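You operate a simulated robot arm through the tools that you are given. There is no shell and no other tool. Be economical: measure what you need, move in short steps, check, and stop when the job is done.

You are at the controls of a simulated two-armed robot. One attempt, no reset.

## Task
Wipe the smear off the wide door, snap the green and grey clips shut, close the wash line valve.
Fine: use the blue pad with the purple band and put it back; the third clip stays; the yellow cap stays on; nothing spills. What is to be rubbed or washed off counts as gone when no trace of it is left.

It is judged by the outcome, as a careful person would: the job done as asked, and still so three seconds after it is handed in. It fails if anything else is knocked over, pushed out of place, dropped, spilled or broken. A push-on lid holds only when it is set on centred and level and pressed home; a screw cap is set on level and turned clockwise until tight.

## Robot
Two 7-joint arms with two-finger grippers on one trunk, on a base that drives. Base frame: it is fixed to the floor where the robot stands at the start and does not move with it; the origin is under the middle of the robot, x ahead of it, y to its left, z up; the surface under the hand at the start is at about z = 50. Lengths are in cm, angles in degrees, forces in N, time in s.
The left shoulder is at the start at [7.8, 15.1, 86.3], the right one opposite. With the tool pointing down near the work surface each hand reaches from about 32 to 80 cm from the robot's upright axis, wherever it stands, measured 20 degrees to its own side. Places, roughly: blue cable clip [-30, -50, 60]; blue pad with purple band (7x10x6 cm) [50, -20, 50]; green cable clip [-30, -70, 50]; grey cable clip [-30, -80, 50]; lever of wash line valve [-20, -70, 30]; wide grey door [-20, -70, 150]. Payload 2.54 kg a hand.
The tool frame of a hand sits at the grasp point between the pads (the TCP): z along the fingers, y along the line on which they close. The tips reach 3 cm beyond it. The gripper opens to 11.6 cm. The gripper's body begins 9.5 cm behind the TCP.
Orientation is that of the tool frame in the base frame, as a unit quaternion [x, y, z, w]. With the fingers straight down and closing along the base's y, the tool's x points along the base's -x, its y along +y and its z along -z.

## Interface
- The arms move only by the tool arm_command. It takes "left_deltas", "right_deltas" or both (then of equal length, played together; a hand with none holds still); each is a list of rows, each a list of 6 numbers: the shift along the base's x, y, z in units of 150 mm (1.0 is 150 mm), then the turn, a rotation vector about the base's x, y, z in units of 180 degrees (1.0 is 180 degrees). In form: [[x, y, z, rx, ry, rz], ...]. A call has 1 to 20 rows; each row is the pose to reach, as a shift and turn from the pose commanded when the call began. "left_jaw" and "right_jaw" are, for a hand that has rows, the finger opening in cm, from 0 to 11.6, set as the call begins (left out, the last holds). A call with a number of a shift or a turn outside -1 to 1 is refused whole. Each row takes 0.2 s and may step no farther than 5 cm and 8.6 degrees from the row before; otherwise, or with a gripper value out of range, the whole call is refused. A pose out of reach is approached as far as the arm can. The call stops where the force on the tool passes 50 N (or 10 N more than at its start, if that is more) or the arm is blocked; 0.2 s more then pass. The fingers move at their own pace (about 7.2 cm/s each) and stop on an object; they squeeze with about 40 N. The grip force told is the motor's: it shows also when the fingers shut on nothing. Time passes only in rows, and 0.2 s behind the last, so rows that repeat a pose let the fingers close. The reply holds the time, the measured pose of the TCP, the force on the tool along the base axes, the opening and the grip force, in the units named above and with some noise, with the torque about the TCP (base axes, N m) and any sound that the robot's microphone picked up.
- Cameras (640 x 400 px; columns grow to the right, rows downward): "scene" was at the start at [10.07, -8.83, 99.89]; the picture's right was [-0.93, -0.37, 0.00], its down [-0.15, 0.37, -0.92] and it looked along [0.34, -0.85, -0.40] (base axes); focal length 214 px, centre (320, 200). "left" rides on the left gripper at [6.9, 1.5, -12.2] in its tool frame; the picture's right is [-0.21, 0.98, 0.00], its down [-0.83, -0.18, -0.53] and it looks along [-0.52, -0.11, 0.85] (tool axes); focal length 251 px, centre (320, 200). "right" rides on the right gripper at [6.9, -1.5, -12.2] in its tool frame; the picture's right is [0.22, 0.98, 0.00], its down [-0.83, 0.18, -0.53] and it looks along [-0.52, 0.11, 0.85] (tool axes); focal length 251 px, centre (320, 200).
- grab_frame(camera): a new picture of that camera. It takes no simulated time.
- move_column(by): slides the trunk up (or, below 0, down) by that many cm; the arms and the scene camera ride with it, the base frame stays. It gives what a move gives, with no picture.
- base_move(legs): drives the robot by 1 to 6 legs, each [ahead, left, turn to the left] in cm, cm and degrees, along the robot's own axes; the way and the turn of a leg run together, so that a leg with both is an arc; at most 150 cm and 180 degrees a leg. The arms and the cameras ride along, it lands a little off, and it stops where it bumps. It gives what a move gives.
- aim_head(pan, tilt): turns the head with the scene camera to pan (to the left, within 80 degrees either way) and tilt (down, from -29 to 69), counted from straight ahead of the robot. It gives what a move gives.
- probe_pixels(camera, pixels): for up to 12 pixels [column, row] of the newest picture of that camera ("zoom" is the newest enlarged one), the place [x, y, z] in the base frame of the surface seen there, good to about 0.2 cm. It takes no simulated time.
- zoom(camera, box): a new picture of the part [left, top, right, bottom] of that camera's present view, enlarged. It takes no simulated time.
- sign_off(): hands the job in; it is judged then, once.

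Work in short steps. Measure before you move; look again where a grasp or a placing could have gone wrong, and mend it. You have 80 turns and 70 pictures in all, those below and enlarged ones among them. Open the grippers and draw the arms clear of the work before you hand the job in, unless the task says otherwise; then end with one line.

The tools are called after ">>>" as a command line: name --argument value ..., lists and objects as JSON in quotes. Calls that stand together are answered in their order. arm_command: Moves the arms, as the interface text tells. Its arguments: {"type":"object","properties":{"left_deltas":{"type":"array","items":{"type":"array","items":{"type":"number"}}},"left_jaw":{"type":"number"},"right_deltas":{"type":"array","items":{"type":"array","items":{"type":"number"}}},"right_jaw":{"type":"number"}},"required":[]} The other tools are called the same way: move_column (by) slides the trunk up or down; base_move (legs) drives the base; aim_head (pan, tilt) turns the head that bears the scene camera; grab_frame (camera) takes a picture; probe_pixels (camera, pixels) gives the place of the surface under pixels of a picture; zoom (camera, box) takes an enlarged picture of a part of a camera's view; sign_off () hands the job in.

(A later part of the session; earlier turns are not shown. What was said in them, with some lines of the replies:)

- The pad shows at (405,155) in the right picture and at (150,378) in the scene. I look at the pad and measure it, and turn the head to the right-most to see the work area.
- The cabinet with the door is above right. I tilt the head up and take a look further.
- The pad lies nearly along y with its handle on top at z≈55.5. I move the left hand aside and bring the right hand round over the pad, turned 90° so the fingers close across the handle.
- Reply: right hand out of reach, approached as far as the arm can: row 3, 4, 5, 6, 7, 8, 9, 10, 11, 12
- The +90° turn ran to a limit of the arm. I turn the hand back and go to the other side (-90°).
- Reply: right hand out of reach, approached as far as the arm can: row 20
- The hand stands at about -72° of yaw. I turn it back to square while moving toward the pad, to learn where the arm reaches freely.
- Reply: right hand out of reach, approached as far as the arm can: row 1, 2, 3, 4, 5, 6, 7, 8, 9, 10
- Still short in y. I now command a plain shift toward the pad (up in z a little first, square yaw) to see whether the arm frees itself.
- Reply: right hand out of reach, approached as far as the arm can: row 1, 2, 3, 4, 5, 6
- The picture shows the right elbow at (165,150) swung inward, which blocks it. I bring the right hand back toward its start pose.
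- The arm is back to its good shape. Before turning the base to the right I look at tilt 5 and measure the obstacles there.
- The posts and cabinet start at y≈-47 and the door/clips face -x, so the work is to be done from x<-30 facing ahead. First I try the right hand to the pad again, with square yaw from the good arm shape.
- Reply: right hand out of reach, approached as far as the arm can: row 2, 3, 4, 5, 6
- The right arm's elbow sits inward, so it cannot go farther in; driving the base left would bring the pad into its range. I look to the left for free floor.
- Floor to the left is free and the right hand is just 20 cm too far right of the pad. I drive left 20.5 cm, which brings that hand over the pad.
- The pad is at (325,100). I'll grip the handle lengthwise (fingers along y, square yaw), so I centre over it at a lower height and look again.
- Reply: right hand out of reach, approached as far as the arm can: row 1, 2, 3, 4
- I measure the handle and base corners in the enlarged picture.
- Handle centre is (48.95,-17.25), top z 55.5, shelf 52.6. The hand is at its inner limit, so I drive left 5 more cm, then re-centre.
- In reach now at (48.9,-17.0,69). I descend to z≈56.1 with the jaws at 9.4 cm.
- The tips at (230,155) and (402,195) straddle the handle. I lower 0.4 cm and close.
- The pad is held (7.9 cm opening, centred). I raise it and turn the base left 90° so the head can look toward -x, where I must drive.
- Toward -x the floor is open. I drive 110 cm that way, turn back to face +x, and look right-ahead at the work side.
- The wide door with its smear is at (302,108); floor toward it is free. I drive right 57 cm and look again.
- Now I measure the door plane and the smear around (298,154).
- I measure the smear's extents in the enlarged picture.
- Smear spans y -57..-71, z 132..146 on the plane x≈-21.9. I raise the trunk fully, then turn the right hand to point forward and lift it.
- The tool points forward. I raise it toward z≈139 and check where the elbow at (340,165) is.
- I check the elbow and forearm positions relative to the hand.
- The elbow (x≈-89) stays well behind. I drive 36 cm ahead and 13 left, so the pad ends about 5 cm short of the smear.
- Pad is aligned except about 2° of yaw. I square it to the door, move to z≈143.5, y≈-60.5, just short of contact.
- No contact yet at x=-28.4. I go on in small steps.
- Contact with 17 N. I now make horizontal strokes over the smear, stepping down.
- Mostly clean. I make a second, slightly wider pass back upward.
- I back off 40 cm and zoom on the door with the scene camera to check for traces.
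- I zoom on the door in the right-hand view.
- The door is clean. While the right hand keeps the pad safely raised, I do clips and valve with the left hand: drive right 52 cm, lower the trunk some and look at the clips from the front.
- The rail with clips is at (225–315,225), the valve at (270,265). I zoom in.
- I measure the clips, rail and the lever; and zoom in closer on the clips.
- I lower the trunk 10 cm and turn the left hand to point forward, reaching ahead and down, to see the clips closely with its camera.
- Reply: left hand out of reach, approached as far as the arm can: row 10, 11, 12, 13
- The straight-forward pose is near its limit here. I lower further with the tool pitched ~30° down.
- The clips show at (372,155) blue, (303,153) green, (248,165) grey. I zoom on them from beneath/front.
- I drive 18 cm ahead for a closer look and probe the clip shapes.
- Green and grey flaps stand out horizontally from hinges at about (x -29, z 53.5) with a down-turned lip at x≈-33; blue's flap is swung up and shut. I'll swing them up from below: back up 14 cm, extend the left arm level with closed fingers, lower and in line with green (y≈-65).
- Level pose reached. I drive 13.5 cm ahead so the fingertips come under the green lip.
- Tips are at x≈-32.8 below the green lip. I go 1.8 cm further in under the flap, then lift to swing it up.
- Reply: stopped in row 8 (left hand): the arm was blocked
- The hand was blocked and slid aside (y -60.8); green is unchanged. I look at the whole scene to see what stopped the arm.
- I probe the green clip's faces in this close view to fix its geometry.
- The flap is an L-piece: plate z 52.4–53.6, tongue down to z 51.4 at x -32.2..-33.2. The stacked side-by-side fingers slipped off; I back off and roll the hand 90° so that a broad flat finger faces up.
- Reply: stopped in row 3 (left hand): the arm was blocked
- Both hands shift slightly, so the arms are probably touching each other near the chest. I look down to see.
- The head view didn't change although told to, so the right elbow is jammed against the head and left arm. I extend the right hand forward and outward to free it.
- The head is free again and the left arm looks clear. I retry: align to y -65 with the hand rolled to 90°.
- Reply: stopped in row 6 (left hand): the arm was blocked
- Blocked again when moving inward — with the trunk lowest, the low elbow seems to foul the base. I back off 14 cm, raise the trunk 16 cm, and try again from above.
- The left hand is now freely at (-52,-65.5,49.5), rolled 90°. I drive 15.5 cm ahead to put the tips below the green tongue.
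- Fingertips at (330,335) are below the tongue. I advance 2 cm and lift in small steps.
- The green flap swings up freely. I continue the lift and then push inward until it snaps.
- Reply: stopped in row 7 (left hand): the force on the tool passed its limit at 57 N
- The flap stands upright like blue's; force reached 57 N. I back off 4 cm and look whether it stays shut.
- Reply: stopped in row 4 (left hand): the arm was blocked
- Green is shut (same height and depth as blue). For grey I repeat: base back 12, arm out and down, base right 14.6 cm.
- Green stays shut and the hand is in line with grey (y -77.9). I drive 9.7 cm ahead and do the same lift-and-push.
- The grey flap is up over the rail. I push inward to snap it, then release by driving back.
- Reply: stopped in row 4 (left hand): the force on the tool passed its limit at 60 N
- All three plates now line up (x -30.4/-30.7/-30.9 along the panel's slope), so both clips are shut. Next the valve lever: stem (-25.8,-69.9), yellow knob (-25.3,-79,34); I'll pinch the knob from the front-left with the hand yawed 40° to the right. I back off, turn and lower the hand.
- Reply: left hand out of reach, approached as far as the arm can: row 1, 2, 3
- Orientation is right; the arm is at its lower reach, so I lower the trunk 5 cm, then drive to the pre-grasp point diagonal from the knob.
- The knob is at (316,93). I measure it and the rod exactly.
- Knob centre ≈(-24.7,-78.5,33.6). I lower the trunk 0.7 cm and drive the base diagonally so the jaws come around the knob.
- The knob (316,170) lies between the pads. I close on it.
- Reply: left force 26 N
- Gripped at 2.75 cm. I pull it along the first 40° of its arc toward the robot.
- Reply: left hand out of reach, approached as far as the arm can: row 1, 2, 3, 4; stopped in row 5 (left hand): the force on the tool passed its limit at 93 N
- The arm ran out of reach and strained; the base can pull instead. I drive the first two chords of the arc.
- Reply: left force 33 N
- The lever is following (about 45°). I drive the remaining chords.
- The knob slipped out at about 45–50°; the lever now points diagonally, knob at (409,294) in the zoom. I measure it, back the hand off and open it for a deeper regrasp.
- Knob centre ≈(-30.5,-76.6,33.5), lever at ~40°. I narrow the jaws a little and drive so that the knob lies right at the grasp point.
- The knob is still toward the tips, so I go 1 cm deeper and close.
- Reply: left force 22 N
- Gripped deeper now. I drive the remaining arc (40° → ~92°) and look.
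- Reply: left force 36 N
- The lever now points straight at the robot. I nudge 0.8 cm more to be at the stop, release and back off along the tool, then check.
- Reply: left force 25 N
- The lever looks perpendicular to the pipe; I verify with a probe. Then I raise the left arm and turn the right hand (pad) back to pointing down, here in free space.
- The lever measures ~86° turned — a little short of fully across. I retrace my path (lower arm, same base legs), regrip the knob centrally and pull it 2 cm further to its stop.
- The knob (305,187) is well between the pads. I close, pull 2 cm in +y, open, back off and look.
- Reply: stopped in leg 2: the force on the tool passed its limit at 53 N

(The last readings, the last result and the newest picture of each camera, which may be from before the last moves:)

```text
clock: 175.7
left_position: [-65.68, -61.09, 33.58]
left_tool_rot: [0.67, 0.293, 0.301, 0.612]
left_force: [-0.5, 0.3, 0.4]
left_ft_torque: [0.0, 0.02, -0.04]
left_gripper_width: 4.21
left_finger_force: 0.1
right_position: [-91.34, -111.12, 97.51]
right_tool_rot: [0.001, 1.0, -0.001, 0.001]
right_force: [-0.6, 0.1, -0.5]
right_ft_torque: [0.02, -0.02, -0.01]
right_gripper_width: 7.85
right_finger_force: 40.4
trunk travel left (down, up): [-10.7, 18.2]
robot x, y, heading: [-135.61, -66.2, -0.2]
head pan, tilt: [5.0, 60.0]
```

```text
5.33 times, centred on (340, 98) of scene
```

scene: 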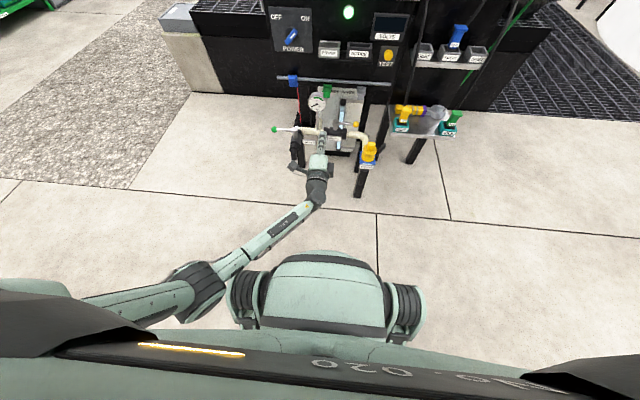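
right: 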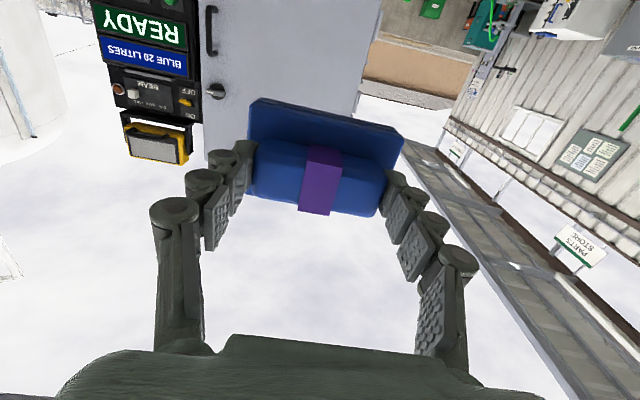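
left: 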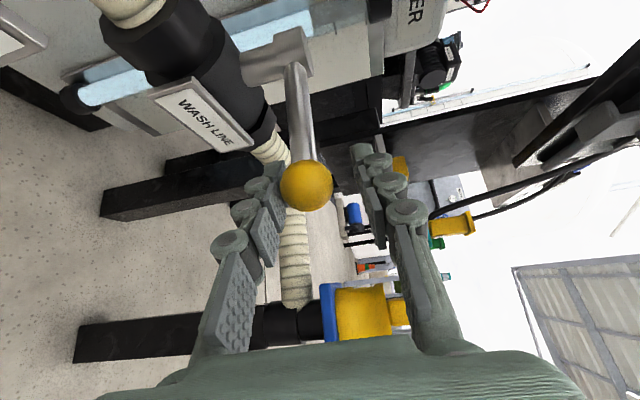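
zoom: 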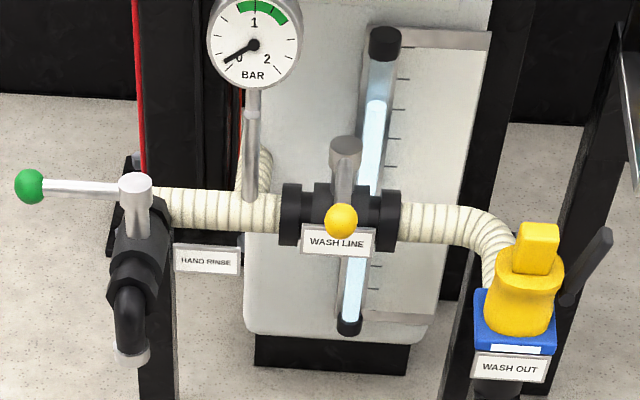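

The pull ended on the hard stop (53 N) and the lever is straight across: closed. Now I raise the left arm again and drive back to the pad's place.

>>> arm_command --left_deltas '[[0, 0, 0.2, 0, 0, 0], [0, 0, 0.4, 0, 0, 0], [0, 0, 0.6, 0, 0, 0], [0, 0, 0.8, 0, 0, 0], [0, 0, 1.0, 0, 0, 0]]'

>>> arm_command --left_deltas '[[-0.05, 0, 0.2, 0, 0, 0], [-0.1, 0, 0.4, 0, 0, 0], [-0.2, 0, 0.6, 0, 0, 0], [-0.3, 0, 0.8, 0, 0, 0], [-0.4, 0, 1.0, 0, 0, 0]]'

>>> arm_command --left_deltas '[[-0.05, 0.05, 0.2, 0, 0, 0], [-0.1, 0.1, 0.4, 0, 0, 0], [-0.2, 0.2, 0.6, 0, 0, 0], [-0.3, 0.3, 0.8, 0, 0, 0], [-0.4, 0.4, 1.0, 0, 0, 0]]'

>>> base_move --legs '[[0, 94, 0], [136, 0, 0.2]]'

```text
clock: 176.9
left_position: [-65.52, -61.09, 48.27]
left_tool_rot: [0.671, 0.292, 0.3, 0.612]
left_force: [0.1, 0.2, -0.7]
left_ft_torque: [-0.03, 0.01, 0.01]
left_gripper_width: 4.2
left_finger_force: 0.0
right_position: [-91.5, -111.11, 97.46]
right_tool_rot: [0.001, 1.0, -0.001, 0.001]
right_force: [0.6, -1.2, 0.0]
right_ft_torque: [0.0, -0.01, 0.01]
right_gripper_width: 7.86
right_finger_force: 40.2
trunk travel left (down, up): [-10.7, 18.2]
robot x, y, heading: [-135.38, -66.1, -0.2]
head pan, tilt: [5.0, 60.0]
```

```text
clock: 178.1
left_position: [-71.76, -61.08, 63.61]
left_tool_rot: [0.671, 0.293, 0.3, 0.612]
left_force: [-0.1, 0.2, -0.7]
left_ft_torque: [-0.02, 0.0, 0.0]
left_gripper_width: 4.19
left_finger_force: 0.0
right_position: [-91.43, -111.18, 97.55]
right_tool_rot: [0.001, 1.0, -0.001, 0.001]
right_force: [0.4, 1.1, 0.2]
right_ft_torque: [0.0, 0.0, 0.01]
right_gripper_width: 7.85
right_finger_force: 39.4
trunk travel left (down, up): [-10.7, 18.2]
robot x, y, heading: [-135.47, -66.07, -0.4]
head pan, tilt: [5.0, 60.0]
```

```text
clock: 179.3
left_position: [-77.72, -55.23, 78.68]
left_tool_rot: [0.671, 0.293, 0.298, 0.613]
left_force: [0.0, -0.1, -0.2]
left_ft_torque: [0.03, 0.01, -0.03]
left_gripper_width: 4.19
left_finger_force: 0.0
right_position: [-91.44, -111.21, 97.49]
right_tool_rot: [0.001, 1.0, -0.002, 0.001]
right_force: [0.6, -0.5, 0.0]
right_ft_torque: [0.0, -0.03, -0.01]
right_gripper_width: 7.86
right_finger_force: 39.7
trunk travel left (down, up): [-10.7, 18.2]
robot x, y, heading: [-135.89, -65.98, -0.3]
head pan, tilt: [5.0, 60.0]
```

```text
clock: 195.0
left_position: [58.43, 35.72, 78.7]
left_tool_rot: [0.673, 0.289, 0.295, 0.614]
left_force: [0.4, -0.8, -0.8]
left_ft_torque: [0.01, -0.04, 0.0]
left_gripper_width: 4.22
left_finger_force: 0.1
right_position: [44.0, -20.07, 97.43]
right_tool_rot: [0.007, 1.0, -0.001, 0.0]
right_force: [-0.5, -0.5, -1.1]
right_ft_torque: [0.04, 0.02, -0.01]
right_gripper_width: 7.87
right_finger_force: 39.3
trunk travel left (down, up): [-10.7, 18.2]
robot x, y, heading: [0.18, 25.42, -1.0]
head pan, tilt: [5.0, 60.0]
```

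Hand is at (44,-20,97). I move over the pad's old spot (48.9,-17.1) and come down to z≈67, then take a look.

>>> arm_command --right_deltas '[[0.08, 0.05, -0.15, 0, 0, 0.002], [0.16, 0.1, -0.35, 0, 0, 0.004], [0.24, 0.15, -0.55, 0, 0, 0.0045], [0.329, 0.196, -0.75, 0, 0, 0.0045], [0.329, 0.196, -1.0, 0, 0, 0.0045]]'

>>> arm_command --right_deltas '[[0, 0, -0.25, 0, 0, 0], [0, 0, -0.5, 0, 0, 0], [0, 0, -0.75, 0, 0, 0], [0, 0, -1.0, 0, 0, 0], [0, 0, -1.0, 0, 0, 0]]'

>>> grab_frame --camera "right"

```text
clock: 196.2
left_position: [58.45, 35.74, 78.69]
left_tool_rot: [0.672, 0.288, 0.296, 0.614]
left_force: [-0.2, -0.3, 0.1]
left_ft_torque: [0.03, 0.01, 0.0]
left_gripper_width: 4.19
left_finger_force: 0.1
right_position: [48.96, -16.92, 82.27]
right_tool_rot: [0.0, 1.0, 0.0, 0.001]
right_force: [-0.2, 0.1, -0.5]
right_ft_torque: [-0.03, -0.02, 0.0]
right_gripper_width: 7.88
right_finger_force: 39.9
trunk travel left (down, up): [-10.7, 18.2]
robot x, y, heading: [0.17, 25.48, -0.5]
head pan, tilt: [5.0, 60.0]
```

```text
clock: 197.4
left_position: [58.53, 35.8, 78.64]
left_tool_rot: [0.673, 0.289, 0.296, 0.613]
left_force: [0.7, -0.8, -0.1]
left_ft_torque: [0.0, 0.03, -0.01]
left_gripper_width: 4.19
left_finger_force: 0.0
right_position: [48.86, -17.0, 67.36]
right_tool_rot: [0.0, 1.0, -0.001, 0.0]
right_force: [-0.8, -0.2, 0.0]
right_ft_torque: [0.02, 0.0, 0.0]
right_gripper_width: 7.88
right_finger_force: 40.0
trunk travel left (down, up): [-10.7, 18.2]
robot x, y, heading: [0.44, 25.49, -0.8]
head pan, tilt: [5.0, 60.0]
```

```text
2 pictures are left
```

right: 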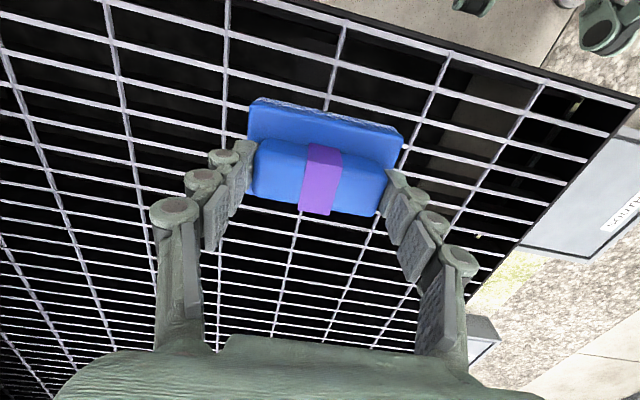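

The pad is level over its old spot. I lower it to contact, open gently, and rise.

>>> arm_command --right_deltas '[[0, 0, -0.25, 0, 0, 0], [0, 0, -0.5, 0, 0, 0], [0, 0, -0.65, 0, 0, 0], [0, 0, -0.7, 0, 0, 0], [0, 0, -0.725, 0, 0, 0], [0, 0, -0.735, 0, 0, 0]]'

>>> arm_command --right_deltas '[[0, 0, 0.005, 0, 0, 0], [0, 0, 0.01, 0, 0, 0], [0, 0, 0.01, 0, 0, 0], [0, 0, 0.01, 0, 0, 0]]' --right_jaw 9.4

>>> arm_command --right_deltas '[[0, 0, 0.1, 0, 0, 0], [0, 0, 0.3, 0, 0, 0], [0, 0, 0.6, 0, 0, 0], [0, 0, 0.9, 0, 0, 0]]'

>>> grab_frame --camera "right"

```text
clock: 198.8
left_position: [58.42, 35.81, 78.56]
left_tool_rot: [0.673, 0.289, 0.297, 0.613]
left_force: [0.7, -0.1, 0.5]
left_ft_torque: [0.01, 0.03, 0.01]
left_gripper_width: 4.2
left_finger_force: 0.1
right_position: [48.79, -17.15, 56.29]
right_tool_rot: [0.0, 1.0, 0.0, 0.001]
right_force: [0.3, -0.4, -0.3]
right_ft_torque: [-0.01, 0.02, 0.0]
right_gripper_width: 7.88
right_finger_force: 40.4
trunk travel left (down, up): [-10.7, 18.2]
robot x, y, heading: [0.67, 25.44, -0.8]
head pan, tilt: [5.0, 60.0]
```

```text
clock: 199.8
left_position: [58.44, 35.78, 78.76]
left_tool_rot: [0.672, 0.289, 0.296, 0.614]
left_force: [0.8, -0.1, -0.4]
left_ft_torque: [0.01, 0.02, -0.01]
left_gripper_width: 4.2
left_finger_force: 0.0
right_position: [49.05, -17.16, 56.49]
right_tool_rot: [-0.001, 1.0, 0.0, 0.001]
right_force: [0.3, 0.3, 0.3]
right_ft_torque: [-0.03, 0.01, 0.02]
right_gripper_width: 9.39
right_finger_force: 0.0
trunk travel left (down, up): [-10.7, 18.2]
robot x, y, heading: [0.4, 25.23, -0.8]
head pan, tilt: [5.0, 60.0]
```

```text
clock: 200.8
left_position: [58.31, 35.7, 78.66]
left_tool_rot: [0.672, 0.289, 0.296, 0.614]
left_force: [-0.1, 0.3, -0.4]
left_ft_torque: [-0.02, -0.03, 0.01]
left_gripper_width: 4.2
left_finger_force: 0.0
right_position: [48.73, -17.29, 70.29]
right_tool_rot: [0.0, 1.0, -0.002, 0.0]
right_force: [-1.4, 0.3, -0.6]
right_ft_torque: [0.01, 0.01, 0.02]
right_gripper_width: 9.37
right_finger_force: 0.2
trunk travel left (down, up): [-10.7, 18.2]
robot x, y, heading: [0.57, 25.77, -1.1]
head pan, tilt: [5.0, 60.0]
```

```text
1 pictures are left
5 turns are left
```

right: 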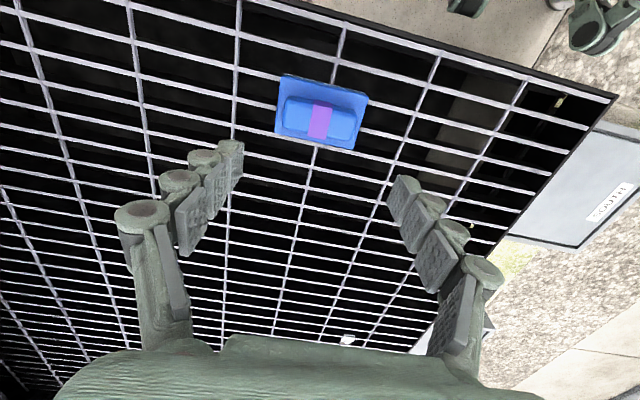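

The pad lies flat in its old place, released. I check its position and raise the right hand clear, opening the left one too.

>>> probe_pixels --camera "right" --pixels '[[318, 112], [284, 80], [362, 97], [280, 128], [350, 143]]'

>>> arm_command --right_deltas '[[0, 0, 0.25, 0, 0, 0], [-0.1, 0, 0.5, 0, 0, 0], [-0.2, 0, 0.75, 0, 0, 0], [-0.3, 0, 1.0, 0, 0, 0]]' --left_deltas '[[0, 0, 0.1, 0, 0, 0], [0, 0, 0.2, 0, 0, 0], [0, 0, 0.3, 0, 0, 0], [0, 0, 0.4, 0, 0, 0]]' --left_jaw 10 --right_jaw 11

```text
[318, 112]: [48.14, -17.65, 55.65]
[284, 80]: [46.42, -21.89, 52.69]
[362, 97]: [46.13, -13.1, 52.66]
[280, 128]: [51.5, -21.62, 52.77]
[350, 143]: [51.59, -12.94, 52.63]
```

```text
clock: 201.8
left_position: [58.36, 35.61, 84.81]
left_tool_rot: [0.673, 0.289, 0.296, 0.613]
left_force: [0.5, 0.7, -0.5]
left_ft_torque: [0.0, 0.0, 0.02]
left_gripper_width: 9.98
left_finger_force: 0.0
right_position: [44.59, -17.11, 85.38]
right_tool_rot: [0.0, 1.0, -0.001, 0.001]
right_force: [-0.4, -0.1, 0.0]
right_ft_torque: [0.04, 0.01, 0.0]
right_gripper_width: 11.0
right_finger_force: 0.2
trunk travel left (down, up): [-10.7, 18.2]
robot x, y, heading: [0.09, 25.25, -0.9]
head pan, tilt: [5.0, 60.0]
4 turns are left
```

The pad is back within a few millimetres of where it was, and both hands are open and clear. I hand the job in.

>>> sign_off

```text
The job is handed in.
```

The smear is off the wide door, the green and grey clips are shut, the wash line valve is turned to its stop, and the blue pad is back where it was; the third clip and the yellow cap were left alone.
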